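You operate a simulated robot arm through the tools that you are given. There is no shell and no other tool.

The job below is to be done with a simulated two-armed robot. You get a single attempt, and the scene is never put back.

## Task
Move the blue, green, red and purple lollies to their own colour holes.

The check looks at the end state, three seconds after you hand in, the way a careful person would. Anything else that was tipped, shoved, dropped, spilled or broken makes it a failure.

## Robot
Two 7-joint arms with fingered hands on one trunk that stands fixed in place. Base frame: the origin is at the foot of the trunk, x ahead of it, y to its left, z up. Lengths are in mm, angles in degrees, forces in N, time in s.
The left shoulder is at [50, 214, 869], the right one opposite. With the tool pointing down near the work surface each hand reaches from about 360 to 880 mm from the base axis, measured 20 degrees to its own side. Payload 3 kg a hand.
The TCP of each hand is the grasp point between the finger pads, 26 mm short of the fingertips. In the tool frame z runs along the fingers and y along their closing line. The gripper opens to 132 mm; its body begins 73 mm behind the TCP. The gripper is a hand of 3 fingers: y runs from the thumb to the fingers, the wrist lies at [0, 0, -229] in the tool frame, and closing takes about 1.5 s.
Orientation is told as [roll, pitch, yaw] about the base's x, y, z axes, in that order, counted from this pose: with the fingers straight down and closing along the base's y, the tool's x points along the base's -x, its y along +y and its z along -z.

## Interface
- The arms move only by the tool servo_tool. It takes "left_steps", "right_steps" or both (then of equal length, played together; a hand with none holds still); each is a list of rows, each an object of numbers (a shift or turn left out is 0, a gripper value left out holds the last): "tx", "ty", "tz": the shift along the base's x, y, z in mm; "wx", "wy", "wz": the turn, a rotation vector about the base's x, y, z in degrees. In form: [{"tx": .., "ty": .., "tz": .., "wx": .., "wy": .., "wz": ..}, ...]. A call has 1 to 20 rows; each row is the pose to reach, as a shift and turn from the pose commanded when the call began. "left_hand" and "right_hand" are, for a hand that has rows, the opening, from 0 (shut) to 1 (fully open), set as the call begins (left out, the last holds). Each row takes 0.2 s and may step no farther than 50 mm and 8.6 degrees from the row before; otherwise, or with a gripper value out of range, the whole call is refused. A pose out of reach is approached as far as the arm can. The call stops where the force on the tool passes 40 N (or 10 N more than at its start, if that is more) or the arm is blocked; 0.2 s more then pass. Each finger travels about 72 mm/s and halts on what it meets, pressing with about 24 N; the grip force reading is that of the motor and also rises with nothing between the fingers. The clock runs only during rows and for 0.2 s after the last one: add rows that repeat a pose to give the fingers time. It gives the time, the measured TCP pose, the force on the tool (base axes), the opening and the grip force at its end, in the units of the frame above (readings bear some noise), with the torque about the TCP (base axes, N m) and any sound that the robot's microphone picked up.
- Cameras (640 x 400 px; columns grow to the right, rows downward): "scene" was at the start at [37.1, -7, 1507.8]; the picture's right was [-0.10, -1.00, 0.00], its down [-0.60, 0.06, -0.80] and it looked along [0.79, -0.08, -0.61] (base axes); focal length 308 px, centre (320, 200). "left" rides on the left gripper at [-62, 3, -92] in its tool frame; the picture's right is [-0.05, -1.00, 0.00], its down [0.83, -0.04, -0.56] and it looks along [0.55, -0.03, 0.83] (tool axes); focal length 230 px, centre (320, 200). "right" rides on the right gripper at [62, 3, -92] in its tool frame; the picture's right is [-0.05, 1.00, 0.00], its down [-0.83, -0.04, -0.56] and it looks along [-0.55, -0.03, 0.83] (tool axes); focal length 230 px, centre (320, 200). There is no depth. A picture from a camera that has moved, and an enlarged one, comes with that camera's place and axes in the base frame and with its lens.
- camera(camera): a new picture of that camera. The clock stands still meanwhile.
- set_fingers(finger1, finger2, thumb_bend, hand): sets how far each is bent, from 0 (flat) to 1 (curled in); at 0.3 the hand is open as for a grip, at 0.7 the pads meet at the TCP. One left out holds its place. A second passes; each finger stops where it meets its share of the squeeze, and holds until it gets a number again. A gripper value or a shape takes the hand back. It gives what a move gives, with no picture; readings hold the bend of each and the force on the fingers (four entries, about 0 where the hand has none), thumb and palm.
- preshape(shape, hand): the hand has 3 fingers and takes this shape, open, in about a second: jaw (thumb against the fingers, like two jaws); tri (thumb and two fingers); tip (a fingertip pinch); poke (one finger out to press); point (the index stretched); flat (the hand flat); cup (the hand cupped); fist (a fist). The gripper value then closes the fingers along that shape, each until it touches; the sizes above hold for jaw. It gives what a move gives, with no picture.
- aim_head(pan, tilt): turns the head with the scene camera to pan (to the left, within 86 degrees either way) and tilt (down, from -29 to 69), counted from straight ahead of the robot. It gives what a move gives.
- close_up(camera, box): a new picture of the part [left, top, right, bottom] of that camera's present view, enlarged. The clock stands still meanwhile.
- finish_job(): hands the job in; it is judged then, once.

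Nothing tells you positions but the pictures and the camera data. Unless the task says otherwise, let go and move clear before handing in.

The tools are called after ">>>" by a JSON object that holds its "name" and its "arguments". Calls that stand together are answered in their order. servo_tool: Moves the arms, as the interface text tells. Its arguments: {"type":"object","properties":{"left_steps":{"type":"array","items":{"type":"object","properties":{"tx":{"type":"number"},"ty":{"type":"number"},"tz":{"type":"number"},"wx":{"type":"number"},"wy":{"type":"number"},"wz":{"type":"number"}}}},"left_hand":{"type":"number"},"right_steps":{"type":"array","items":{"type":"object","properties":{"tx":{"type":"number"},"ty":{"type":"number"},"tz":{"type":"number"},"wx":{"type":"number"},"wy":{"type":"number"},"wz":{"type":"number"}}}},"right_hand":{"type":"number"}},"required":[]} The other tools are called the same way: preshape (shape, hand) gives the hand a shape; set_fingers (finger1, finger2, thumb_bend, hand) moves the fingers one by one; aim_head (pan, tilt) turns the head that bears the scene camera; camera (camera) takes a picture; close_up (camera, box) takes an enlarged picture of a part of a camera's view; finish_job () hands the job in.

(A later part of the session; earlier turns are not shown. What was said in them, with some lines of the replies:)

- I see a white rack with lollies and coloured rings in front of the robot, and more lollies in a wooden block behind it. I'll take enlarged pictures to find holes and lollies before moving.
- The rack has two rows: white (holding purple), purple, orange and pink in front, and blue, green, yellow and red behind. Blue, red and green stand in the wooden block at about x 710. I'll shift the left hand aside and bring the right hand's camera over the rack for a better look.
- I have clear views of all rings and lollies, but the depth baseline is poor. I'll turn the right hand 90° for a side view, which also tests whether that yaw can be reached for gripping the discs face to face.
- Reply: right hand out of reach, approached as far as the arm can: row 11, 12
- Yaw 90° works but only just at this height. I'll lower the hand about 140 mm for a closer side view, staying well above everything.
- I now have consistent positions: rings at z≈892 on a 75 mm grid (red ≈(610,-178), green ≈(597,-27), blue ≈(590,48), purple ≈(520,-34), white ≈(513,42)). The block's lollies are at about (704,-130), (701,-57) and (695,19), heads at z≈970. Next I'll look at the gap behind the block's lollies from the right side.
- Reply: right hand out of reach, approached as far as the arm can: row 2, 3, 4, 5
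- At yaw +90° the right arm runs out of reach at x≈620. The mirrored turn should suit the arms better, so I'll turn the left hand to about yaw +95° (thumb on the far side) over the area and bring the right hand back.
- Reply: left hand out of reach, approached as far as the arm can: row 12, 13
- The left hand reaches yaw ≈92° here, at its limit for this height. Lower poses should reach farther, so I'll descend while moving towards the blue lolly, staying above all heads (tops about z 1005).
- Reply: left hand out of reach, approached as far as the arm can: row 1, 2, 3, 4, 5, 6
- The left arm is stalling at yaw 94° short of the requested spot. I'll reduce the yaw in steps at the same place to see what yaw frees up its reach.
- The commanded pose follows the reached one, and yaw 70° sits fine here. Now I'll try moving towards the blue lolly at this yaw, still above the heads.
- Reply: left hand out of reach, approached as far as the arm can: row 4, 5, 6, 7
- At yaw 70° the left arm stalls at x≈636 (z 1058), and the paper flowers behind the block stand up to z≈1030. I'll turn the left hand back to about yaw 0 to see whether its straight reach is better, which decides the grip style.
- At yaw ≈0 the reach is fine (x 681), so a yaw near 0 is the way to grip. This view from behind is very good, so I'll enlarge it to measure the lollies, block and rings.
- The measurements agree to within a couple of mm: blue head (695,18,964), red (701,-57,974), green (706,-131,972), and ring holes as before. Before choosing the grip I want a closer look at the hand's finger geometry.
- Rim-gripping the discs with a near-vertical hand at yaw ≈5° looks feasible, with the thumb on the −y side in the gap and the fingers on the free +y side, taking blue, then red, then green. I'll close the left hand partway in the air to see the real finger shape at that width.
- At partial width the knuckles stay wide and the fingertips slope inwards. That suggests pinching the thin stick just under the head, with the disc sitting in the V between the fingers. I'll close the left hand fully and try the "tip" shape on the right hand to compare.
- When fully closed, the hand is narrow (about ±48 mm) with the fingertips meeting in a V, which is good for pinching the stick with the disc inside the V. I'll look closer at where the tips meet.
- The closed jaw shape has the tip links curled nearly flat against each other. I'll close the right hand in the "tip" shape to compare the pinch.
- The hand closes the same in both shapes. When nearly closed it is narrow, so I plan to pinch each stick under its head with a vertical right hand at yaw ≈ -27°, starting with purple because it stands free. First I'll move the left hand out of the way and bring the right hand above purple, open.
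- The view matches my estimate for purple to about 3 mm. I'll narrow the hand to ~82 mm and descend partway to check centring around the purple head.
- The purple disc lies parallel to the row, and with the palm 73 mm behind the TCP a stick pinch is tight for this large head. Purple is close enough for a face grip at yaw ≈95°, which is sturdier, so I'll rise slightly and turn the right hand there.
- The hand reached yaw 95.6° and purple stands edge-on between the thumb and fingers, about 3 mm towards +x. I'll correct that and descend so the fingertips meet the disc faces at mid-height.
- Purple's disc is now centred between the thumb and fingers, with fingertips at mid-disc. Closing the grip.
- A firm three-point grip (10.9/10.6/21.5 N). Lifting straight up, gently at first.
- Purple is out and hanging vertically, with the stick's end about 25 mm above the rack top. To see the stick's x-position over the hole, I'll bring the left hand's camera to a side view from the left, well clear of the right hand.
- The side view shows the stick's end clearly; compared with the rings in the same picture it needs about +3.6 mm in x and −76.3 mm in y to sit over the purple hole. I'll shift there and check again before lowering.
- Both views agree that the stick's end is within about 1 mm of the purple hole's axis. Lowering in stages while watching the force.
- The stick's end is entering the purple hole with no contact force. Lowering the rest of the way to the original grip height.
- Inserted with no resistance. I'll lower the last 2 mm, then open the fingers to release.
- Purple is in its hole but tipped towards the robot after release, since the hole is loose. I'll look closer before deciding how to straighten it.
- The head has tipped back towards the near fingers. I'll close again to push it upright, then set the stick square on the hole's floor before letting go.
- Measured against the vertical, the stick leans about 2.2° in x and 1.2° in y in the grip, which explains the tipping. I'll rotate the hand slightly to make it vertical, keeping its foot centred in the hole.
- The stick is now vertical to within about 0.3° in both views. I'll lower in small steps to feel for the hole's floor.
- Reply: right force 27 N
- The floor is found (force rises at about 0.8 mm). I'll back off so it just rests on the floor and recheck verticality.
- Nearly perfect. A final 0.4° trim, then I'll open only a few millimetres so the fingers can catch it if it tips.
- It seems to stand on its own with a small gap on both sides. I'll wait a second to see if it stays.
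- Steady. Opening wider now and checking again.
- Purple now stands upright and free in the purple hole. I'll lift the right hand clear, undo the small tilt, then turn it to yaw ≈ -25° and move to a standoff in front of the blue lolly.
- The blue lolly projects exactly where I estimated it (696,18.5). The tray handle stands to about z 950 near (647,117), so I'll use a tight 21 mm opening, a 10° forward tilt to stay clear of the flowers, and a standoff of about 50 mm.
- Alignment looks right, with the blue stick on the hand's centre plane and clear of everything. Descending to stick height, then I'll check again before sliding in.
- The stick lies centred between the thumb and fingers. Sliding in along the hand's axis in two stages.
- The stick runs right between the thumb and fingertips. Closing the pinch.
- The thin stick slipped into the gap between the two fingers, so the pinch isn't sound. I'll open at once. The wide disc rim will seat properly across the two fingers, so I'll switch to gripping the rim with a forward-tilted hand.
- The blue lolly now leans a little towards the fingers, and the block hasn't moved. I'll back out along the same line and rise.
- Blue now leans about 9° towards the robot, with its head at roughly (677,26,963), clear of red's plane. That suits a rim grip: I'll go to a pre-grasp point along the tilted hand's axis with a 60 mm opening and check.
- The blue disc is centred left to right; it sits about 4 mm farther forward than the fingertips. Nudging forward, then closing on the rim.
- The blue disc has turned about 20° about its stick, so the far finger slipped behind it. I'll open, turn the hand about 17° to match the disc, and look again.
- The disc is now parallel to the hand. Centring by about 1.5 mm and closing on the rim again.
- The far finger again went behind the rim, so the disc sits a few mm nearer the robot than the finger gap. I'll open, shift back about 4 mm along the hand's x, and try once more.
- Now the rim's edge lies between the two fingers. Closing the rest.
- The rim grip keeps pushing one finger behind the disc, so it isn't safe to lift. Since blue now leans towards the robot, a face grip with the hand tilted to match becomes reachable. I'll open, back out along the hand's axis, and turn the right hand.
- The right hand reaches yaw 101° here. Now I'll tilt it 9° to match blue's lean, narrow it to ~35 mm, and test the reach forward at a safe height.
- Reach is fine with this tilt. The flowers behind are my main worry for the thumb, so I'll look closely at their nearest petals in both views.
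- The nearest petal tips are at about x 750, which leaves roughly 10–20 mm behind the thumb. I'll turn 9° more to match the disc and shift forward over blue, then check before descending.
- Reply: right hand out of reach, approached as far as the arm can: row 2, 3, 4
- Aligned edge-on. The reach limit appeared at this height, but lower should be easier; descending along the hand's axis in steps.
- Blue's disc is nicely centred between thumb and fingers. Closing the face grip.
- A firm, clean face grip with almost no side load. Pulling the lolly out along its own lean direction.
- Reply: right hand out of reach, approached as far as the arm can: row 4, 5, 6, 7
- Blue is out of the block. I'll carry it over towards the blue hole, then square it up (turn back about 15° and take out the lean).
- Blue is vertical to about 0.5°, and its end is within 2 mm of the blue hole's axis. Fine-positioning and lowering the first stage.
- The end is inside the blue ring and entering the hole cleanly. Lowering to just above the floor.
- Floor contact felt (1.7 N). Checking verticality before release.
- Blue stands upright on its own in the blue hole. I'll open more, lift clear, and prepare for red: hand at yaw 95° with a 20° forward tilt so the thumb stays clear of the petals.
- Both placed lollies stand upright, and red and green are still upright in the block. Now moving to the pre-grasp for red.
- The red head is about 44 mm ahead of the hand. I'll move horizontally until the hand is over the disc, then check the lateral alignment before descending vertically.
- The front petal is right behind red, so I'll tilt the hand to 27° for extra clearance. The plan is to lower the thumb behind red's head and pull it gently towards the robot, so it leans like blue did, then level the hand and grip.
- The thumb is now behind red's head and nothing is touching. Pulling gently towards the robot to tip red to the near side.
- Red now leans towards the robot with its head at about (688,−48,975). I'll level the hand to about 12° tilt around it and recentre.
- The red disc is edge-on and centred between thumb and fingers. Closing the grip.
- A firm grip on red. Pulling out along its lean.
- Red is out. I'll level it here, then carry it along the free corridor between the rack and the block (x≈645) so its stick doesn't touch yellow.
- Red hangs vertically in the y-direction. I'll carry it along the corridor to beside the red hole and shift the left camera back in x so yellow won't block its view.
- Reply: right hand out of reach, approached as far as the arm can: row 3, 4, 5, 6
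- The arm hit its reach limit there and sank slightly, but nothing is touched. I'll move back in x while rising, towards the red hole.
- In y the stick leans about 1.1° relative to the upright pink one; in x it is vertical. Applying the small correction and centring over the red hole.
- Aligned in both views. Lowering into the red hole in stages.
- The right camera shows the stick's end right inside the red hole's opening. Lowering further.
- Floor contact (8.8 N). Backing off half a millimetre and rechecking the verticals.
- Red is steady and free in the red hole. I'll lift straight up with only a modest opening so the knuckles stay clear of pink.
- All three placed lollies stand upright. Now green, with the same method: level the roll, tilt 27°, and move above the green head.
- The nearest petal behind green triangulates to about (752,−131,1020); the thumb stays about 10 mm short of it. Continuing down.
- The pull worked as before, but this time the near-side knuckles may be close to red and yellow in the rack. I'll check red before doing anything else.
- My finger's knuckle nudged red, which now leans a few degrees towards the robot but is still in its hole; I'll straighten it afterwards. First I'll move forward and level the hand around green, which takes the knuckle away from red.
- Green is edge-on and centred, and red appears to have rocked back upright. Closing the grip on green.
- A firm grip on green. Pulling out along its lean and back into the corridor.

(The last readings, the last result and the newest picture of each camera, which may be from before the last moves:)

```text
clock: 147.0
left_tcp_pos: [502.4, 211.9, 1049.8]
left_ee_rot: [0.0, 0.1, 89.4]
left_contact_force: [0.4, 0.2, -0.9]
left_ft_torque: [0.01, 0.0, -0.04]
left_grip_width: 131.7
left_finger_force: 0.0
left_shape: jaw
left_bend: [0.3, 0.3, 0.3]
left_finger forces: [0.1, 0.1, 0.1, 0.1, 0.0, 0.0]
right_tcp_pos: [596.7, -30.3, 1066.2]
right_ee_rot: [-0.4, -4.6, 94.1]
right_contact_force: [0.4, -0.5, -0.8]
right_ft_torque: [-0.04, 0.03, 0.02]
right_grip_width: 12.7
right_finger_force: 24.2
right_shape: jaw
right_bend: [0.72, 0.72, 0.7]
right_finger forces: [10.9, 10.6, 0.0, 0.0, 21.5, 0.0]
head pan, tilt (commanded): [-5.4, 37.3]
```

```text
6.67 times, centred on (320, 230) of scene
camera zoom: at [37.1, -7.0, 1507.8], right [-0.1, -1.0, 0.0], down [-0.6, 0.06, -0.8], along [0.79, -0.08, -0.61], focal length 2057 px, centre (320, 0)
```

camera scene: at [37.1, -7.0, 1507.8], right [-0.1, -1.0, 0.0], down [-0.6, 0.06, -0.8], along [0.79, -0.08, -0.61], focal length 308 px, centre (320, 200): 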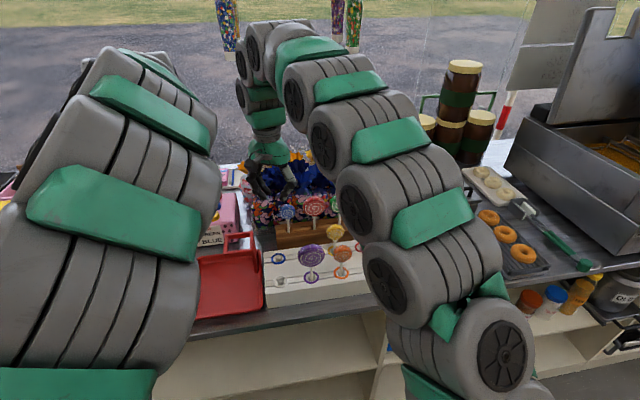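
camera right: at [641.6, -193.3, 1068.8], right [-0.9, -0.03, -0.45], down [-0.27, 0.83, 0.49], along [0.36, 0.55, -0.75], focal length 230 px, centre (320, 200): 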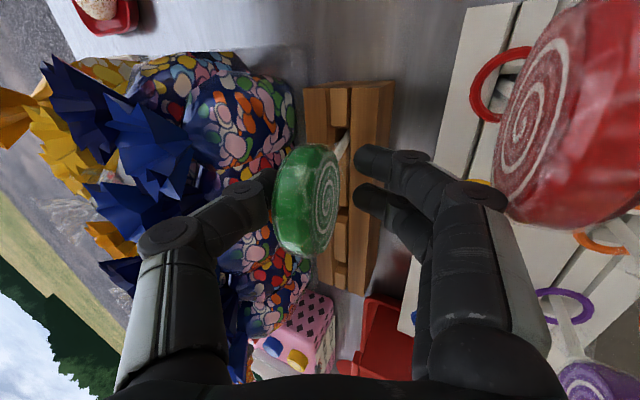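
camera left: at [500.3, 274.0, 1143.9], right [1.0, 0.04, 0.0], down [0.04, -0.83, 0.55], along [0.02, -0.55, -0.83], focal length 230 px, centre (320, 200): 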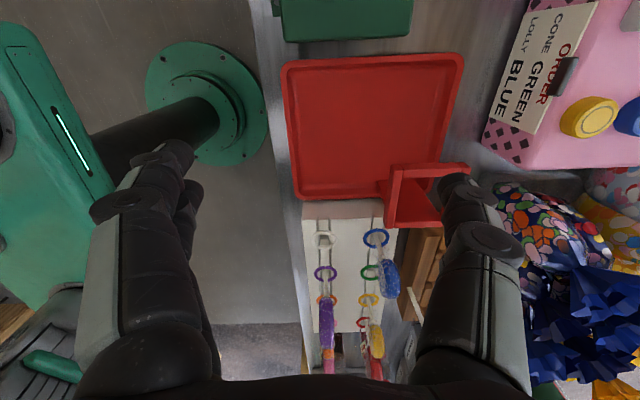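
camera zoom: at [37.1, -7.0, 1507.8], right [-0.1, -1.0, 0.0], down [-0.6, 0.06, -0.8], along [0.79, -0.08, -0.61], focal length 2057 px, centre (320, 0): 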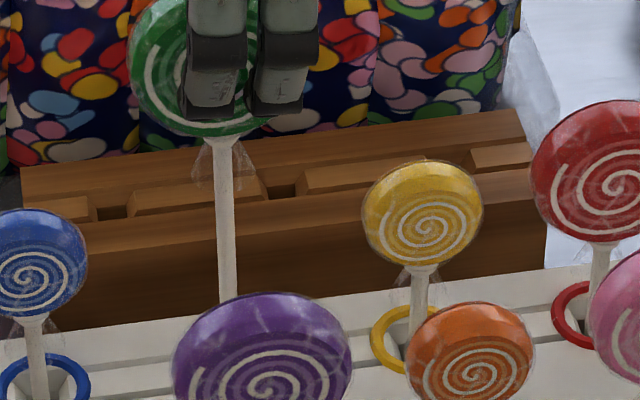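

>>> {"name": "close_up", "arguments": {"camera": "left", "box": [365, 280, 405, 360]}}

>>> {"name": "close_up", "arguments": {"camera": "scene", "box": [292, 215, 322, 247]}}

```text
5.00 times, centred on (385, 320) of left
camera zoom: at [500.3, 273.8, 1143.8], right [1.0, 0.04, 0.0], down [0.04, -0.83, 0.56], along [0.02, -0.55, -0.83], focal length 1150 px, centre (-5, -400)
```

zoom: 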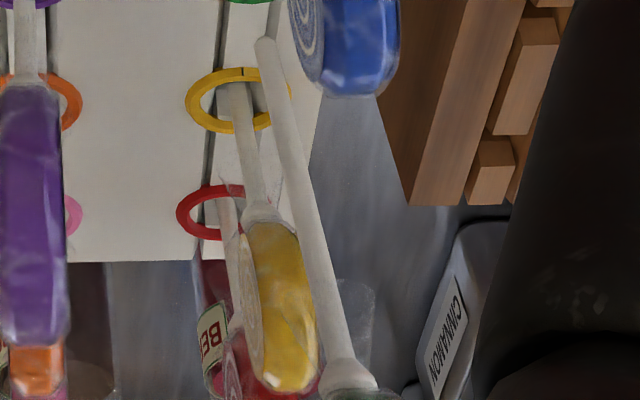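

```text
12.50 times, centred on (307, 231) of scene
camera zoom: at [37.1, -7.0, 1507.8], right [-0.1, -1.0, 0.0], down [-0.6, 0.06, -0.8], along [0.79, -0.08, -0.61], focal length 3857 px, centre (482, -188)
```

zoom: 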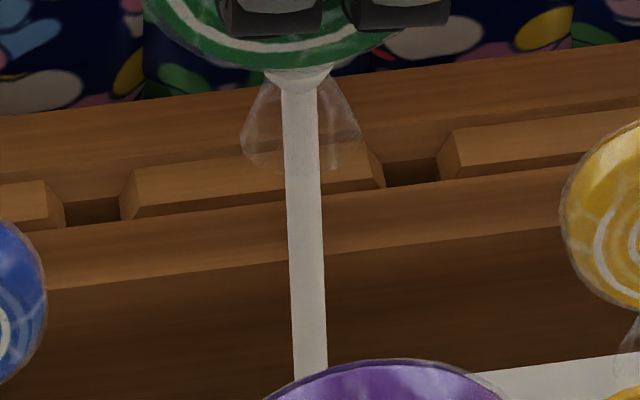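

>>> {"name": "servo_tool", "arguments": {"right_steps": [{"wy": -0.9, "wx": -0.4, "ty": 0.5}, {"wy": -0.9, "wx": -0.4, "ty": 0.5, "tz": -10}, {"wy": -0.9, "wx": -0.4, "ty": 0.5, "tz": -19}, {"wy": -0.9, "wx": -0.4, "ty": 0.5, "tz": -19}]}}

>>> {"name": "close_up", "arguments": {"camera": "left", "box": [345, 250, 395, 300]}}

>>> {"name": "close_up", "arguments": {"camera": "right", "box": [260, 40, 380, 160]}}

>>> {"name": "close_up", "arguments": {"camera": "scene", "box": [292, 215, 322, 247]}}

```text
clock: 148.0
left_tcp_pos: [502.0, 211.9, 1050.4]
left_ee_rot: [0.0, 0.0, 89.5]
left_contact_force: [0.8, 0.4, 0.5]
left_ft_torque: [0.04, -0.01, 0.01]
left_grip_width: 131.8
left_finger_force: 0.0
left_shape: jaw
left_bend: [0.3, 0.3, 0.3]
left_finger forces: [0.0, 0.0, 0.1, 0.0, 0.0, 0.0]
right_tcp_pos: [594.8, -29.2, 1048.4]
right_ee_rot: [-1.0, -4.0, 94.0]
right_contact_force: [-0.4, 0.4, -0.9]
right_ft_torque: [-0.02, -0.02, 0.0]
right_grip_width: 12.7
right_finger_force: 24.4
right_shape: jaw
right_bend: [0.72, 0.72, 0.7]
right_finger forces: [10.8, 10.6, 0.0, 0.0, 21.5, 0.0]
head pan, tilt (commanded): [-5.4, 37.3]
```

```text
8.00 times, centred on (370, 275) of left
camera zoom: at [500.4, 273.8, 1143.8], right [1.0, 0.04, 0.0], down [0.04, -0.83, 0.56], along [0.02, -0.55, -0.83], focal length 1841 px, centre (-80, -400)
```

zoom: 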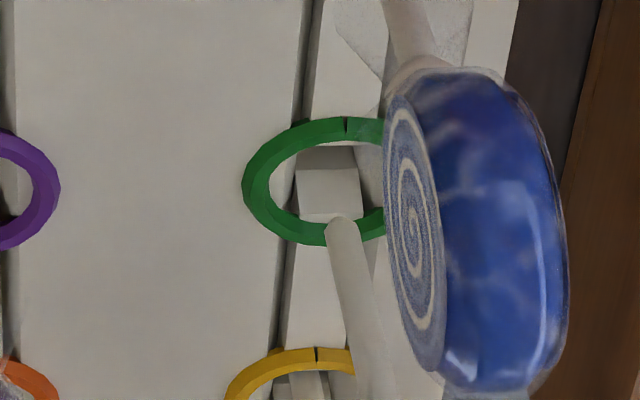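

```text
3.33 times, centred on (320, 100) of right
camera zoom: at [595.0, -98.7, 1135.3], right [-1.0, -0.02, -0.02], down [-0.02, 0.79, 0.61], along [0.0, 0.61, -0.79], focal length 767 px, centre (320, 533)
```

zoom: 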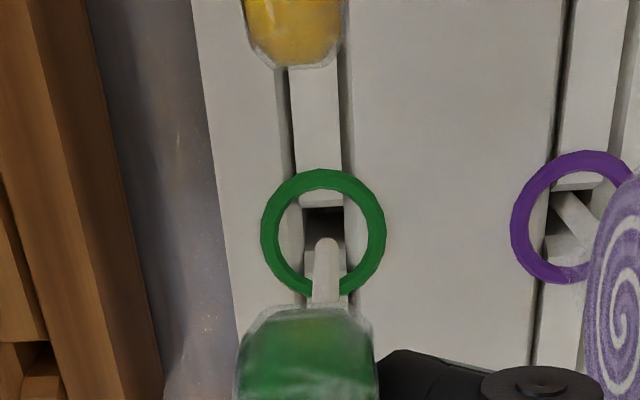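

```text
12.50 times, centred on (307, 231) of scene
camera zoom: at [37.1, -7.0, 1507.8], right [-0.1, -1.0, 0.0], down [-0.6, 0.06, -0.8], along [0.79, -0.08, -0.61], focal length 3857 px, centre (482, -188)
```

zoom: 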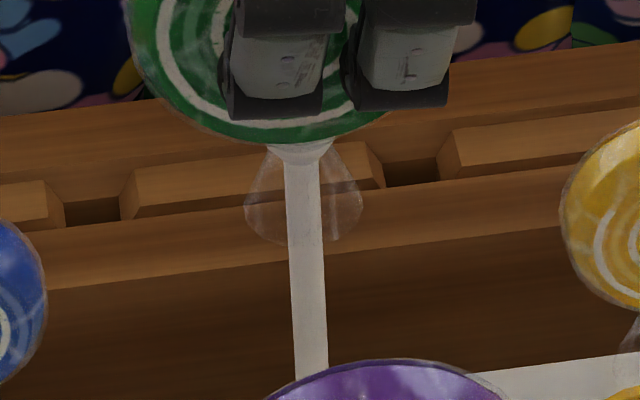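

Well aligned over the green hole. Lowering in stages.

>>> {"name": "servo_tool", "arguments": {"right_steps": [{"tz": -8}, {"tz": -16}, {"tz": -22}, {"tz": -22}]}}

>>> {"name": "close_up", "arguments": {"camera": "right", "box": [260, 40, 380, 160]}}

>>> {"name": "close_up", "arguments": {"camera": "left", "box": [345, 250, 395, 300]}}

```text
clock: 149.0
left_tcp_pos: [501.6, 211.9, 1050.8]
left_ee_rot: [0.1, -0.1, 89.5]
left_contact_force: [0.4, -0.2, -0.2]
left_ft_torque: [-0.02, -0.02, 0.01]
left_grip_width: 131.8
left_finger_force: 0.1
left_shape: jaw
left_bend: [0.3, 0.3, 0.3]
left_finger forces: [0.0, 0.0, 0.0, 0.0, 0.1, 0.0]
right_tcp_pos: [595.6, -28.8, 1026.4]
right_ee_rot: [-1.0, -4.0, 94.1]
right_contact_force: [0.6, 0.1, 0.2]
right_ft_torque: [-0.02, -0.01, 0.02]
right_grip_width: 12.7
right_finger_force: 24.1
right_shape: jaw
right_bend: [0.72, 0.72, 0.7]
right_finger forces: [10.9, 10.6, 0.0, 0.0, 21.5, 0.0]
head pan, tilt (commanded): [-5.4, 37.3]
```

```text
3.33 times, centred on (320, 100) of right
camera zoom: at [595.2, -98.7, 1113.5], right [-1.0, -0.02, -0.02], down [-0.02, 0.79, 0.61], along [0.0, 0.61, -0.79], focal length 767 px, centre (320, 533)
```

zoom: 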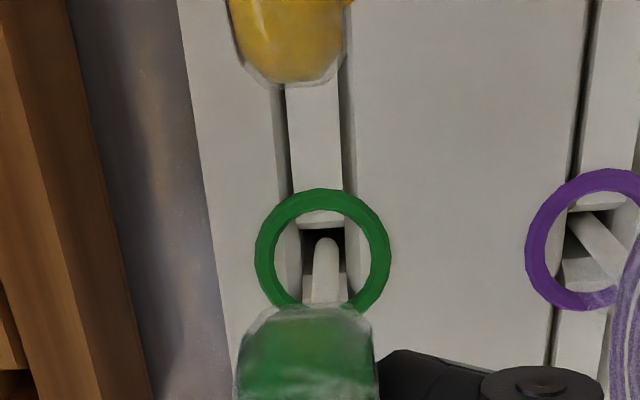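

```text
8.00 times, centred on (370, 275) of left
camera zoom: at [500.4, 273.8, 1143.8], right [1.0, 0.04, 0.0], down [0.04, -0.83, 0.56], along [0.02, -0.55, -0.83], focal length 1841 px, centre (-80, -400)
```

zoom: 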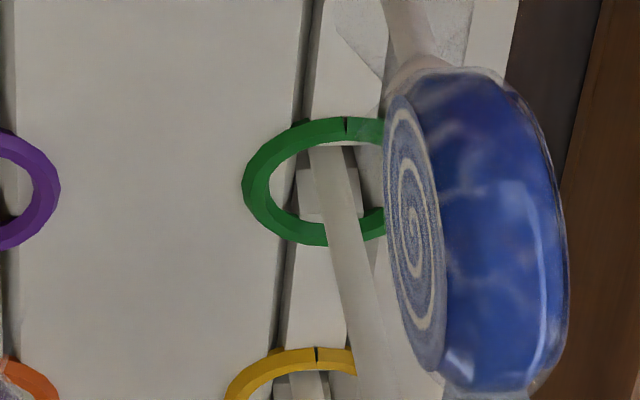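

>>> {"name": "servo_tool", "arguments": {"right_steps": [{"tz": -9}, {"tz": -18}, {"tz": -27}, {"tz": -34}, {"tz": -34}]}}

>>> {"name": "close_up", "arguments": {"camera": "left", "box": [355, 255, 395, 305]}}

>>> {"name": "close_up", "arguments": {"camera": "scene", "box": [292, 222, 322, 252]}}

>>> {"name": "close_up", "arguments": {"camera": "right", "box": [220, 80, 420, 260]}}

```text
clock: 150.2
left_tcp_pos: [503.1, 213.5, 1050.9]
left_ee_rot: [0.1, -0.1, 89.5]
left_contact_force: [1.0, 0.1, 0.5]
left_ft_torque: [0.0, 0.01, 0.03]
left_grip_width: 131.9
left_finger_force: 0.1
left_shape: jaw
left_bend: [0.3, 0.3, 0.3]
left_finger forces: [0.1, 0.0, 0.0, 0.0, 0.1, 0.0]
right_tcp_pos: [596.4, -31.1, 992.4]
right_ee_rot: [-1.1, -3.9, 94.0]
right_contact_force: [0.3, -0.3, -1.1]
right_ft_torque: [-0.01, -0.03, -0.02]
right_grip_width: 12.6
right_finger_force: 24.5
right_shape: jaw
right_bend: [0.72, 0.72, 0.7]
right_finger forces: [10.9, 10.6, 0.0, 0.1, 21.5, 0.1]
head pan, tilt (commanded): [-5.4, 37.3]
```

```text
8.00 times, centred on (375, 280) of left
camera zoom: at [500.3, 273.8, 1143.8], right [1.0, 0.04, 0.0], down [0.04, -0.83, 0.56], along [0.02, -0.55, -0.83], focal length 1841 px, centre (-120, -440)
```

zoom: 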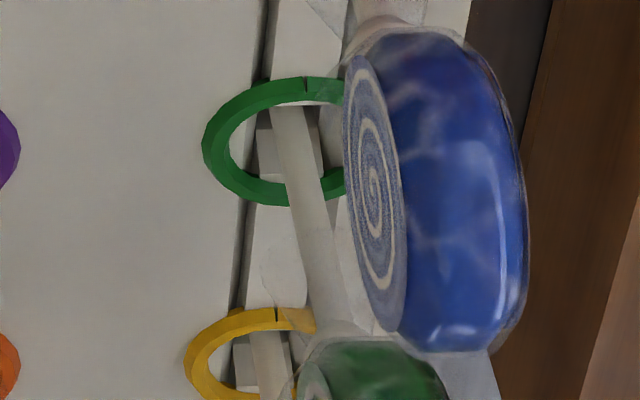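

```text
13.33 times, centred on (307, 237) of scene
camera zoom: at [37.1, -7.0, 1507.8], right [-0.1, -1.0, 0.0], down [-0.6, 0.06, -0.8], along [0.79, -0.08, -0.61], focal length 4114 px, centre (493, -293)
```

zoom: 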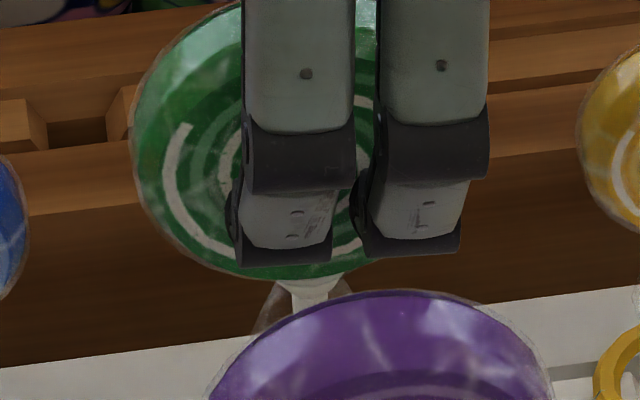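

```text
2.22 times, centred on (320, 170) of right
camera zoom: at [595.3, -99.0, 1079.6], right [-1.0, -0.02, -0.02], down [-0.02, 0.79, 0.61], along [0.0, 0.61, -0.79], focal length 511 px, centre (320, 267)
```

zoom: 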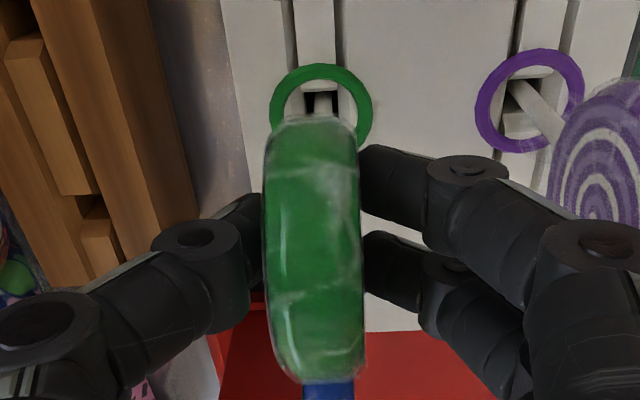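

>>> {"name": "servo_tool", "arguments": {"right_steps": [{"wy": -0.3, "tx": -0.6, "tz": -2}, {"wy": -0.3, "tx": -0.6, "tz": -2.5}]}}

>>> {"name": "servo_tool", "arguments": {"right_steps": [{"tz": -1.5}, {"tz": -1.5}]}}

>>> {"name": "servo_tool", "arguments": {"right_steps": [{"tz": -1}, {"tz": -1}]}}

```text
clock: 150.8
left_tcp_pos: [502.5, 212.5, 1050.4]
left_ee_rot: [0.1, 0.0, 89.5]
left_contact_force: [0.6, 0.3, 0.3]
left_ft_torque: [0.03, 0.0, 0.01]
left_grip_width: 131.9
left_finger_force: 0.1
left_shape: jaw
left_bend: [0.3, 0.3, 0.3]
left_finger forces: [0.0, 0.1, 0.0, 0.0, 0.0, 0.0]
right_tcp_pos: [596.7, -31.2, 990.1]
right_ee_rot: [-1.5, -4.0, 94.1]
right_contact_force: [-0.5, -0.5, 0.2]
right_ft_torque: [-0.01, 0.02, 0.01]
right_grip_width: 12.8
right_finger_force: 24.0
right_shape: jaw
right_bend: [0.72, 0.72, 0.7]
right_finger forces: [10.9, 10.7, 0.0, 0.0, 21.5, 0.0]
head pan, tilt (commanded): [-5.4, 37.3]
```

```text
clock: 151.4
left_tcp_pos: [502.6, 213.4, 1050.9]
left_ee_rot: [0.0, 0.0, 89.5]
left_contact_force: [-0.7, 0.5, -0.2]
left_ft_torque: [0.0, 0.02, 0.02]
left_grip_width: 132.0
left_finger_force: 0.1
left_shape: jaw
left_bend: [0.3, 0.3, 0.3]
left_finger forces: [0.0, 0.0, 0.0, 0.0, 0.0, 0.0]
right_tcp_pos: [594.8, -29.7, 988.6]
right_ee_rot: [-1.4, -4.0, 93.9]
right_contact_force: [0.2, -0.4, -0.8]
right_ft_torque: [0.03, -0.03, 0.01]
right_grip_width: 12.6
right_finger_force: 23.4
right_shape: jaw
right_bend: [0.72, 0.72, 0.7]
right_finger forces: [10.9, 10.6, 0.1, 0.0, 21.5, 0.0]
head pan, tilt (commanded): [-5.4, 37.3]
```

```text
clock: 152.0
left_tcp_pos: [501.9, 213.4, 1050.1]
left_ee_rot: [0.1, 0.0, 89.5]
left_contact_force: [-0.3, -0.2, 0.1]
left_ft_torque: [0.01, -0.02, 0.01]
left_grip_width: 131.8
left_finger_force: 0.2
left_shape: jaw
left_bend: [0.3, 0.3, 0.3]
left_finger forces: [0.1, 0.0, 0.1, 0.0, 0.0, 0.1]
right_tcp_pos: [595.2, -29.7, 988.2]
right_ee_rot: [-1.5, -4.0, 94.0]
right_contact_force: [0.4, 0.1, 3.8]
right_ft_torque: [-0.01, 0.0, 0.01]
right_grip_width: 13.0
right_finger_force: 24.4
right_shape: jaw
right_bend: [0.72, 0.72, 0.7]
right_finger forces: [11.5, 11.2, 0.0, 0.0, 22.4, 0.1]
head pan, tilt (commanded): [-5.4, 37.3]
```

Floor contact at 3.8 N. A last look at the lean, then a small release.

>>> {"name": "close_up", "arguments": {"camera": "left", "box": [360, 260, 390, 300]}}

>>> {"name": "close_up", "arguments": {"camera": "scene", "box": [285, 205, 330, 250]}}

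```text
10.00 times, centred on (375, 280) of left
camera zoom: at [500.3, 273.8, 1143.8], right [1.0, 0.04, 0.0], down [0.04, -0.83, 0.56], along [0.02, -0.55, -0.83], focal length 2301 px, centre (-230, -600)
```

zoom: 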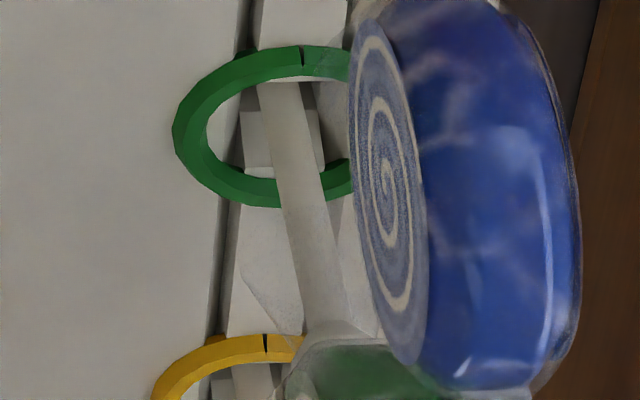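

```text
8.89 times, centred on (308, 228) of scene
camera zoom: at [37.0, -7.0, 1507.8], right [-0.1, -1.0, 0.0], down [-0.6, 0.06, -0.8], along [0.79, -0.08, -0.61], focal length 2743 px, centre (431, -44)
```

zoom: 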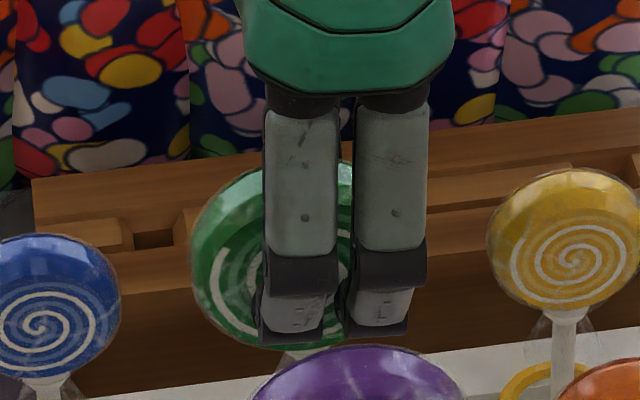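

>>> {"name": "servo_tool", "arguments": {"right_steps": [{"wy": 0.5, "tx": 1.2, "tz": 0.2}, {"wy": 0.5, "tx": 1.2, "tz": 0.2}]}}

>>> {"name": "servo_tool", "arguments": {"right_steps": [{"tz": 0}, {"tz": 0}, {"tz": 0}, {"tz": 0}], "right_hand": 0.17}}

>>> {"name": "close_up", "arguments": {"camera": "left", "box": [360, 260, 390, 300]}}

>>> {"name": "close_up", "arguments": {"camera": "right", "box": [220, 80, 420, 260]}}

```text
clock: 152.6
left_tcp_pos: [502.1, 212.2, 1050.3]
left_ee_rot: [0.1, 0.0, 89.5]
left_contact_force: [-0.1, 0.2, 0.4]
left_ft_torque: [0.0, 0.0, 0.04]
left_grip_width: 132.1
left_finger_force: 0.3
left_shape: jaw
left_bend: [0.3, 0.3, 0.3]
left_finger forces: [0.0, 0.1, 0.0, 0.1, 0.0, 0.0]
right_tcp_pos: [596.2, -30.3, 987.9]
right_ee_rot: [-1.0, -4.0, 94.0]
right_contact_force: [0.9, 0.2, 3.7]
right_ft_torque: [0.01, 0.02, -0.02]
right_grip_width: 12.6
right_finger_force: 24.5
right_shape: jaw
right_bend: [0.72, 0.72, 0.7]
right_finger forces: [11.8, 11.3, 0.0, 0.1, 23.1, 0.0]
head pan, tilt (commanded): [-5.4, 37.3]
```

```text
clock: 153.6
left_tcp_pos: [502.7, 212.4, 1051.3]
left_ee_rot: [0.1, 0.0, 89.5]
left_contact_force: [0.1, 1.0, 0.7]
left_ft_torque: [0.02, 0.03, 0.01]
left_grip_width: 132.2
left_finger_force: 0.1
left_shape: jaw
left_bend: [0.3, 0.3, 0.3]
left_finger forces: [0.0, 0.0, 0.1, 0.0, 0.0, 0.0]
right_tcp_pos: [597.2, -28.8, 988.6]
right_ee_rot: [-0.9, -4.0, 94.1]
right_contact_force: [0.0, -0.2, -0.9]
right_ft_torque: [-0.02, 0.0, 0.01]
right_grip_width: 22.2
right_finger_force: 0.1
right_shape: jaw
right_bend: [0.73, 0.73, 0.7]
right_finger forces: [0.0, 0.0, 0.1, 0.1, 0.0, 0.0]
head pan, tilt (commanded): [-5.4, 37.3]
```

```text
10.00 times, centred on (375, 280) of left
camera zoom: at [500.4, 273.8, 1143.8], right [1.0, 0.04, 0.0], down [0.04, -0.83, 0.56], along [0.02, -0.55, -0.83], focal length 2301 px, centre (-230, -600)
```

zoom: 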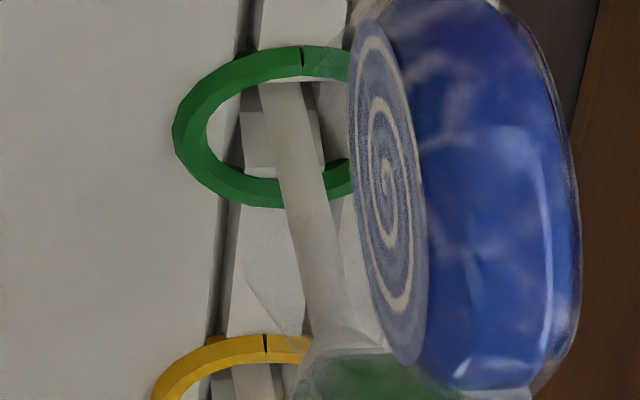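

```text
2.22 times, centred on (320, 170) of right
camera zoom: at [595.8, -98.6, 1074.8], right [-1.0, -0.02, -0.01], down [-0.02, 0.79, 0.61], along [0.0, 0.61, -0.79], focal length 511 px, centre (320, 267)
```

zoom: 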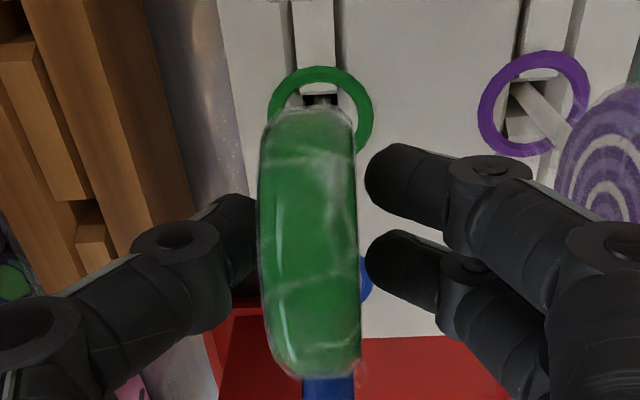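

>>> {"name": "servo_tool", "arguments": {"right_steps": [{"tz": 0}, {"tz": 0}, {"tz": 0}, {"tz": 0}, {"tz": 0}], "right_hand": 0.24}}

>>> {"name": "close_up", "arguments": {"camera": "left", "box": [360, 260, 390, 300]}}

>>> {"name": "close_up", "arguments": {"camera": "right", "box": [220, 80, 420, 260]}}

```text
clock: 154.8
left_tcp_pos: [502.2, 212.2, 1050.7]
left_ee_rot: [0.0, 0.0, 89.4]
left_contact_force: [0.1, 0.1, 0.5]
left_ft_torque: [0.02, 0.0, -0.01]
left_grip_width: 132.0
left_finger_force: 0.0
left_shape: jaw
left_bend: [0.3, 0.3, 0.3]
left_finger forces: [0.0, 0.0, 0.0, 0.0, 0.1, 0.0]
right_tcp_pos: [596.4, -29.4, 988.1]
right_ee_rot: [-0.9, -3.9, 94.0]
right_contact_force: [0.9, 0.0, -0.5]
right_ft_torque: [0.04, 0.0, -0.02]
right_grip_width: 31.2
right_finger_force: 0.1
right_shape: jaw
right_bend: [0.73, 0.73, 0.7]
right_finger forces: [0.0, 0.0, 0.0, 0.1, 0.1, 0.1]
head pan, tilt (commanded): [-5.4, 37.3]
```

```text
10.00 times, centred on (375, 280) of left
camera zoom: at [500.4, 273.8, 1143.8], right [1.0, 0.04, 0.0], down [0.04, -0.83, 0.56], along [0.02, -0.55, -0.83], focal length 2301 px, centre (-230, -600)
```

zoom: 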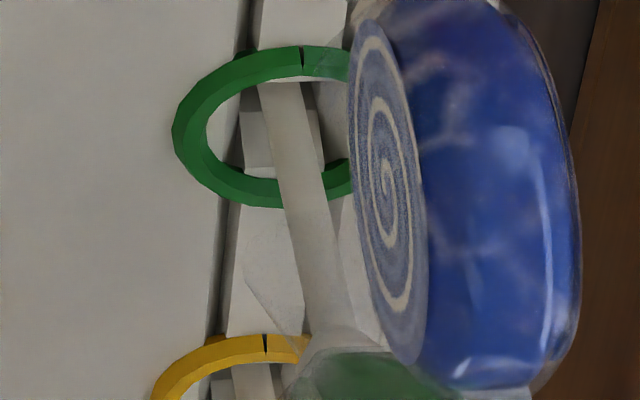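

```text
2.22 times, centred on (320, 170) of right
camera zoom: at [595.8, -98.5, 1074.8], right [-1.0, -0.02, -0.01], down [-0.02, 0.79, 0.61], along [0.0, 0.61, -0.79], focal length 511 px, centre (320, 267)
```

zoom: 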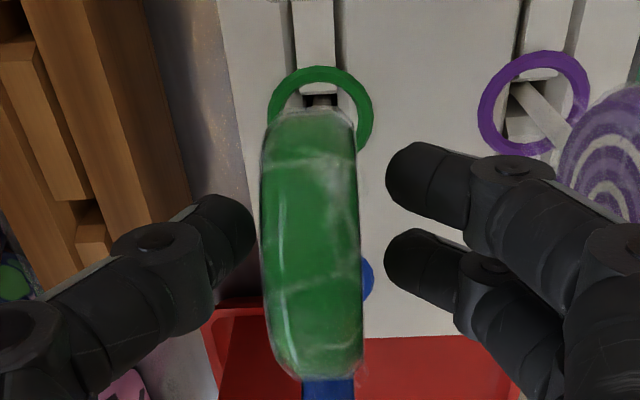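

Green stands free. I'll wait once more, centre the hand around it, and lift straight up.

>>> {"name": "servo_tool", "arguments": {"right_steps": [{"tz": 0}, {"tz": 0}, {"tx": 1.5}, {"tx": 1.5, "tz": 5}, {"tx": 1.5, "tz": 14}, {"tx": 1.5, "tz": 30}, {"tx": 1.5, "tz": 52}, {"tx": 1.5, "tz": 75}, {"tx": 1.5, "tz": 90}, {"tx": 1.5, "tz": 90}]}}

>>> {"name": "close_up", "arguments": {"camera": "scene", "box": [240, 160, 420, 300]}}

>>> {"name": "close_up", "arguments": {"camera": "left", "box": [300, 220, 420, 390]}}

```text
clock: 157.0
left_tcp_pos: [501.9, 213.7, 1050.6]
left_ee_rot: [0.0, 0.0, 89.5]
left_contact_force: [0.5, -0.5, -0.3]
left_ft_torque: [-0.01, -0.02, 0.01]
left_grip_width: 131.7
left_finger_force: 0.0
left_shape: jaw
left_bend: [0.3, 0.3, 0.3]
left_finger forces: [0.0, 0.1, 0.1, 0.0, 0.0, 0.1]
right_tcp_pos: [596.1, -30.4, 1077.9]
right_ee_rot: [-0.9, -4.0, 94.0]
right_contact_force: [0.1, -0.6, 0.0]
right_ft_torque: [-0.01, -0.01, -0.05]
right_grip_width: 31.5
right_finger_force: 0.0
right_shape: jaw
right_bend: [0.73, 0.73, 0.7]
right_finger forces: [0.0, 0.1, 0.1, 0.0, 0.0, 0.0]
head pan, tilt (commanded): [-5.4, 37.3]
```

```text
2.86 times, centred on (330, 230) of scene
camera zoom: at [37.1, -7.0, 1507.8], right [-0.1, -1.0, 0.0], down [-0.6, 0.06, -0.8], along [0.79, -0.08, -0.61], focal length 882 px, centre (291, 114)
```

zoom: 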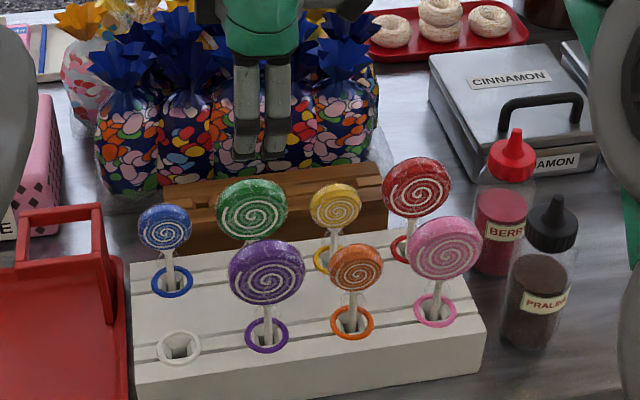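

```text
2.35 times, centred on (360, 305) of left
camera zoom: at [500.4, 273.8, 1143.8], right [1.0, 0.04, 0.0], down [0.04, -0.83, 0.56], along [0.02, -0.55, -0.83], focal length 541 px, centre (226, -47)
```

zoom: 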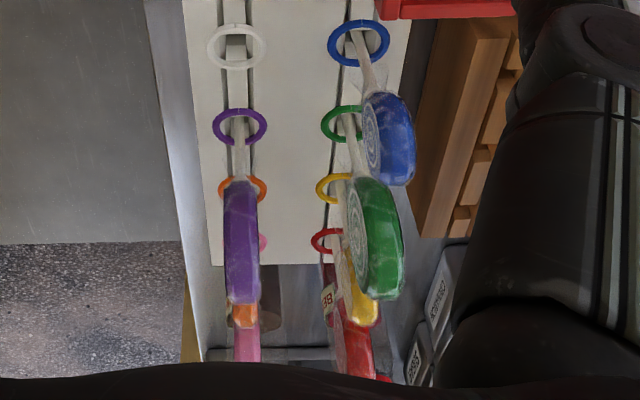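

All four lollies stand upright in their own colour holes. Now I'll withdraw both hands upwards and away, turning them back to their natural yaw at a safe height.

>>> {"name": "servo_tool", "arguments": {"right_steps": [{"tz": 20}, {"tz": 45, "tx": -10}, {"tz": 65, "tx": -25, "wz": -8.4}, {"tz": 80, "tx": -40, "wz": -16.8}, {"tz": 90, "tx": -50, "wz": -25.2}, {"tz": 100, "tx": -60, "ty": -15, "wz": -33.6}, {"tz": 105, "tx": -70, "ty": -35, "wz": -42}, {"tz": 110, "tx": -80, "ty": -60, "wz": -50.4}, {"tz": 120, "tx": -90, "ty": -85, "wz": -58.8}, {"tz": 130, "tx": -100, "ty": -115, "wz": -67.2}, {"tz": 140, "tx": -110, "ty": -145, "wz": -75.6}, {"tz": 150, "tx": -120, "ty": -175, "wz": -84}, {"tz": 155, "tx": -130, "ty": -205, "wz": -92}, {"tz": 160, "tx": -140, "ty": -235, "wz": -98}, {"tz": 160, "tx": -140, "ty": -248, "wz": -100}], "left_steps": [{"tz": 20}, {"tz": 40}, {"tz": 60, "wz": -8.4}, {"tz": 75, "wz": -16.8, "tx": -5}, {"tz": 90, "wz": -25.2, "tx": -10, "ty": 8}, {"tz": 105, "wz": -33.6, "tx": -20, "ty": 16}, {"tz": 120, "wz": -42, "tx": -30, "ty": 24}, {"tz": 135, "wz": -50.4, "tx": -40, "ty": 32}, {"tz": 150, "wz": -58.8, "tx": -50, "ty": 40}, {"tz": 165, "wz": -67.2, "tx": -60, "ty": 50}, {"tz": 175, "wz": -75.6, "tx": -70, "ty": 60}, {"tz": 185, "wz": -84, "tx": -75, "ty": 70}, {"tz": 190, "wz": -92, "tx": -80, "ty": 80}, {"tz": 190, "wz": -97, "tx": -80, "ty": 90}, {"tz": 190, "wz": -97, "tx": -80, "ty": 95}]}}

>>> {"name": "camera", "arguments": {"camera": "scene"}}

>>> {"name": "close_up", "arguments": {"camera": "scene", "box": [240, 160, 420, 300]}}

```text
clock: 160.2
left_tcp_pos: [422.0, 307.6, 1239.9]
left_ee_rot: [0.0, 0.0, -7.7]
left_contact_force: [0.2, -0.7, -0.1]
left_ft_torque: [0.02, 0.01, 0.02]
left_grip_width: 131.9
left_finger_force: 0.0
left_shape: jaw
left_bend: [0.3, 0.3, 0.3]
left_finger forces: [0.1, 0.0, 0.0, 0.0, 0.0, 0.0]
right_tcp_pos: [457.7, -278.7, 1237.8]
right_ee_rot: [-0.9, -3.8, -6.0]
right_contact_force: [0.6, 0.4, 0.5]
right_ft_torque: [0.02, -0.03, 0.01]
right_grip_width: 31.4
right_finger_force: 0.1
right_shape: jaw
right_bend: [0.73, 0.73, 0.7]
right_finger forces: [0.0, 0.1, 0.0, 0.0, 0.0, 0.0]
head pan, tilt (commanded): [-5.4, 37.3]
```

```text
taken
camera scene: at [37.1, -7.1, 1507.8], right [-0.09, -1.0, 0.0], down [-0.6, 0.06, -0.8], along [0.79, -0.08, -0.61], focal length 308 px, centre (320, 200)
```

scene: 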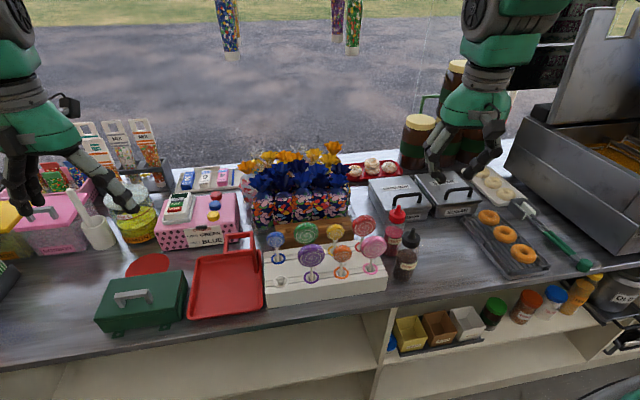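

```text
2.86 times, centred on (330, 230) of scene
camera zoom: at [37.1, -7.1, 1507.8], right [-0.09, -1.0, 0.0], down [-0.6, 0.06, -0.8], along [0.79, -0.08, -0.61], focal length 882 px, centre (291, 114)
```

zoom: 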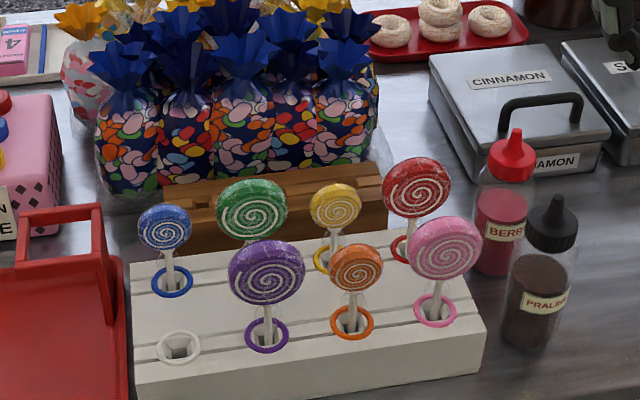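

Everything looks in place and the hands are clear. One last check from the right hand's camera before handing in.

>>> {"name": "close_up", "arguments": {"camera": "right", "box": [340, 40, 600, 260]}}

>>> {"name": "close_up", "arguments": {"camera": "scene", "box": [80, 120, 480, 350]}}

```text
1.82 times, centred on (470, 150) of right
camera zoom: at [390.6, -266.5, 1324.7], right [0.16, 0.99, -0.01], down [0.78, -0.12, 0.61], along [0.6, -0.11, -0.79], focal length 418 px, centre (47, 291)
```

zoom: 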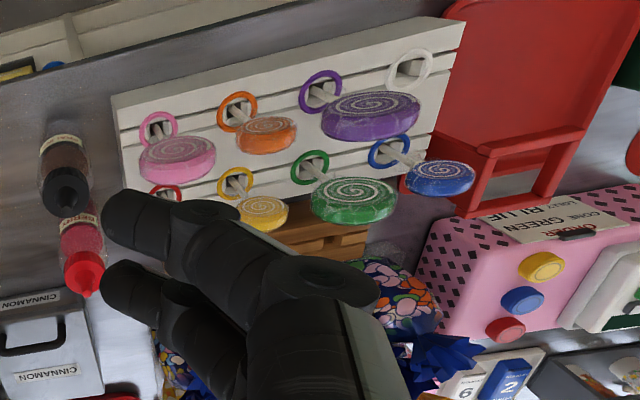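

```text
1.60 times, centred on (280, 235) of scene
camera zoom: at [37.1, -7.1, 1507.8], right [-0.09, -1.0, 0.0], down [-0.6, 0.06, -0.8], along [0.79, -0.08, -0.61], focal length 494 px, centre (384, 144)
```

zoom: 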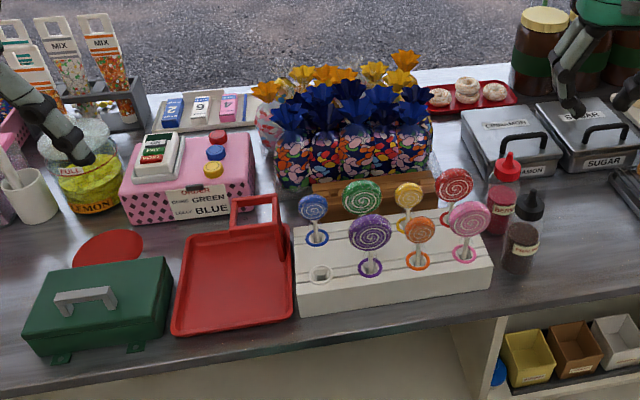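

Blue, green, red and purple each stand upright in their own colour hole. Yellow, orange and pink look undisturbed, the rest of the counter looks as it did at the start, and both hands are clear. Handing in.

>>> {"name": "finish_job", "arguments": {}}

```text
The job is handed in.
```

The blue, green, red and purple lollies are each standing upright in the hole of their own colour, and the job is handed in. I don't have the check's verdict; this is from the last pictures before handing in.

- **Red:** while I was reaching for green, a knuckle pushed red a few degrees over in its hole. It rocked back upright without help and was standing when I checked at the end.
- **Blue:** my first attempts to grip it failed and tipped it inside the wooden block. I then gripped it by its faces and placed it normally. The block did not move.
- **Everything else:** yellow, orange and pink, the flowers, the bottles and the rest of the counter look as they did at the start. Both hands were open, holding nothing and well clear when I handed in.
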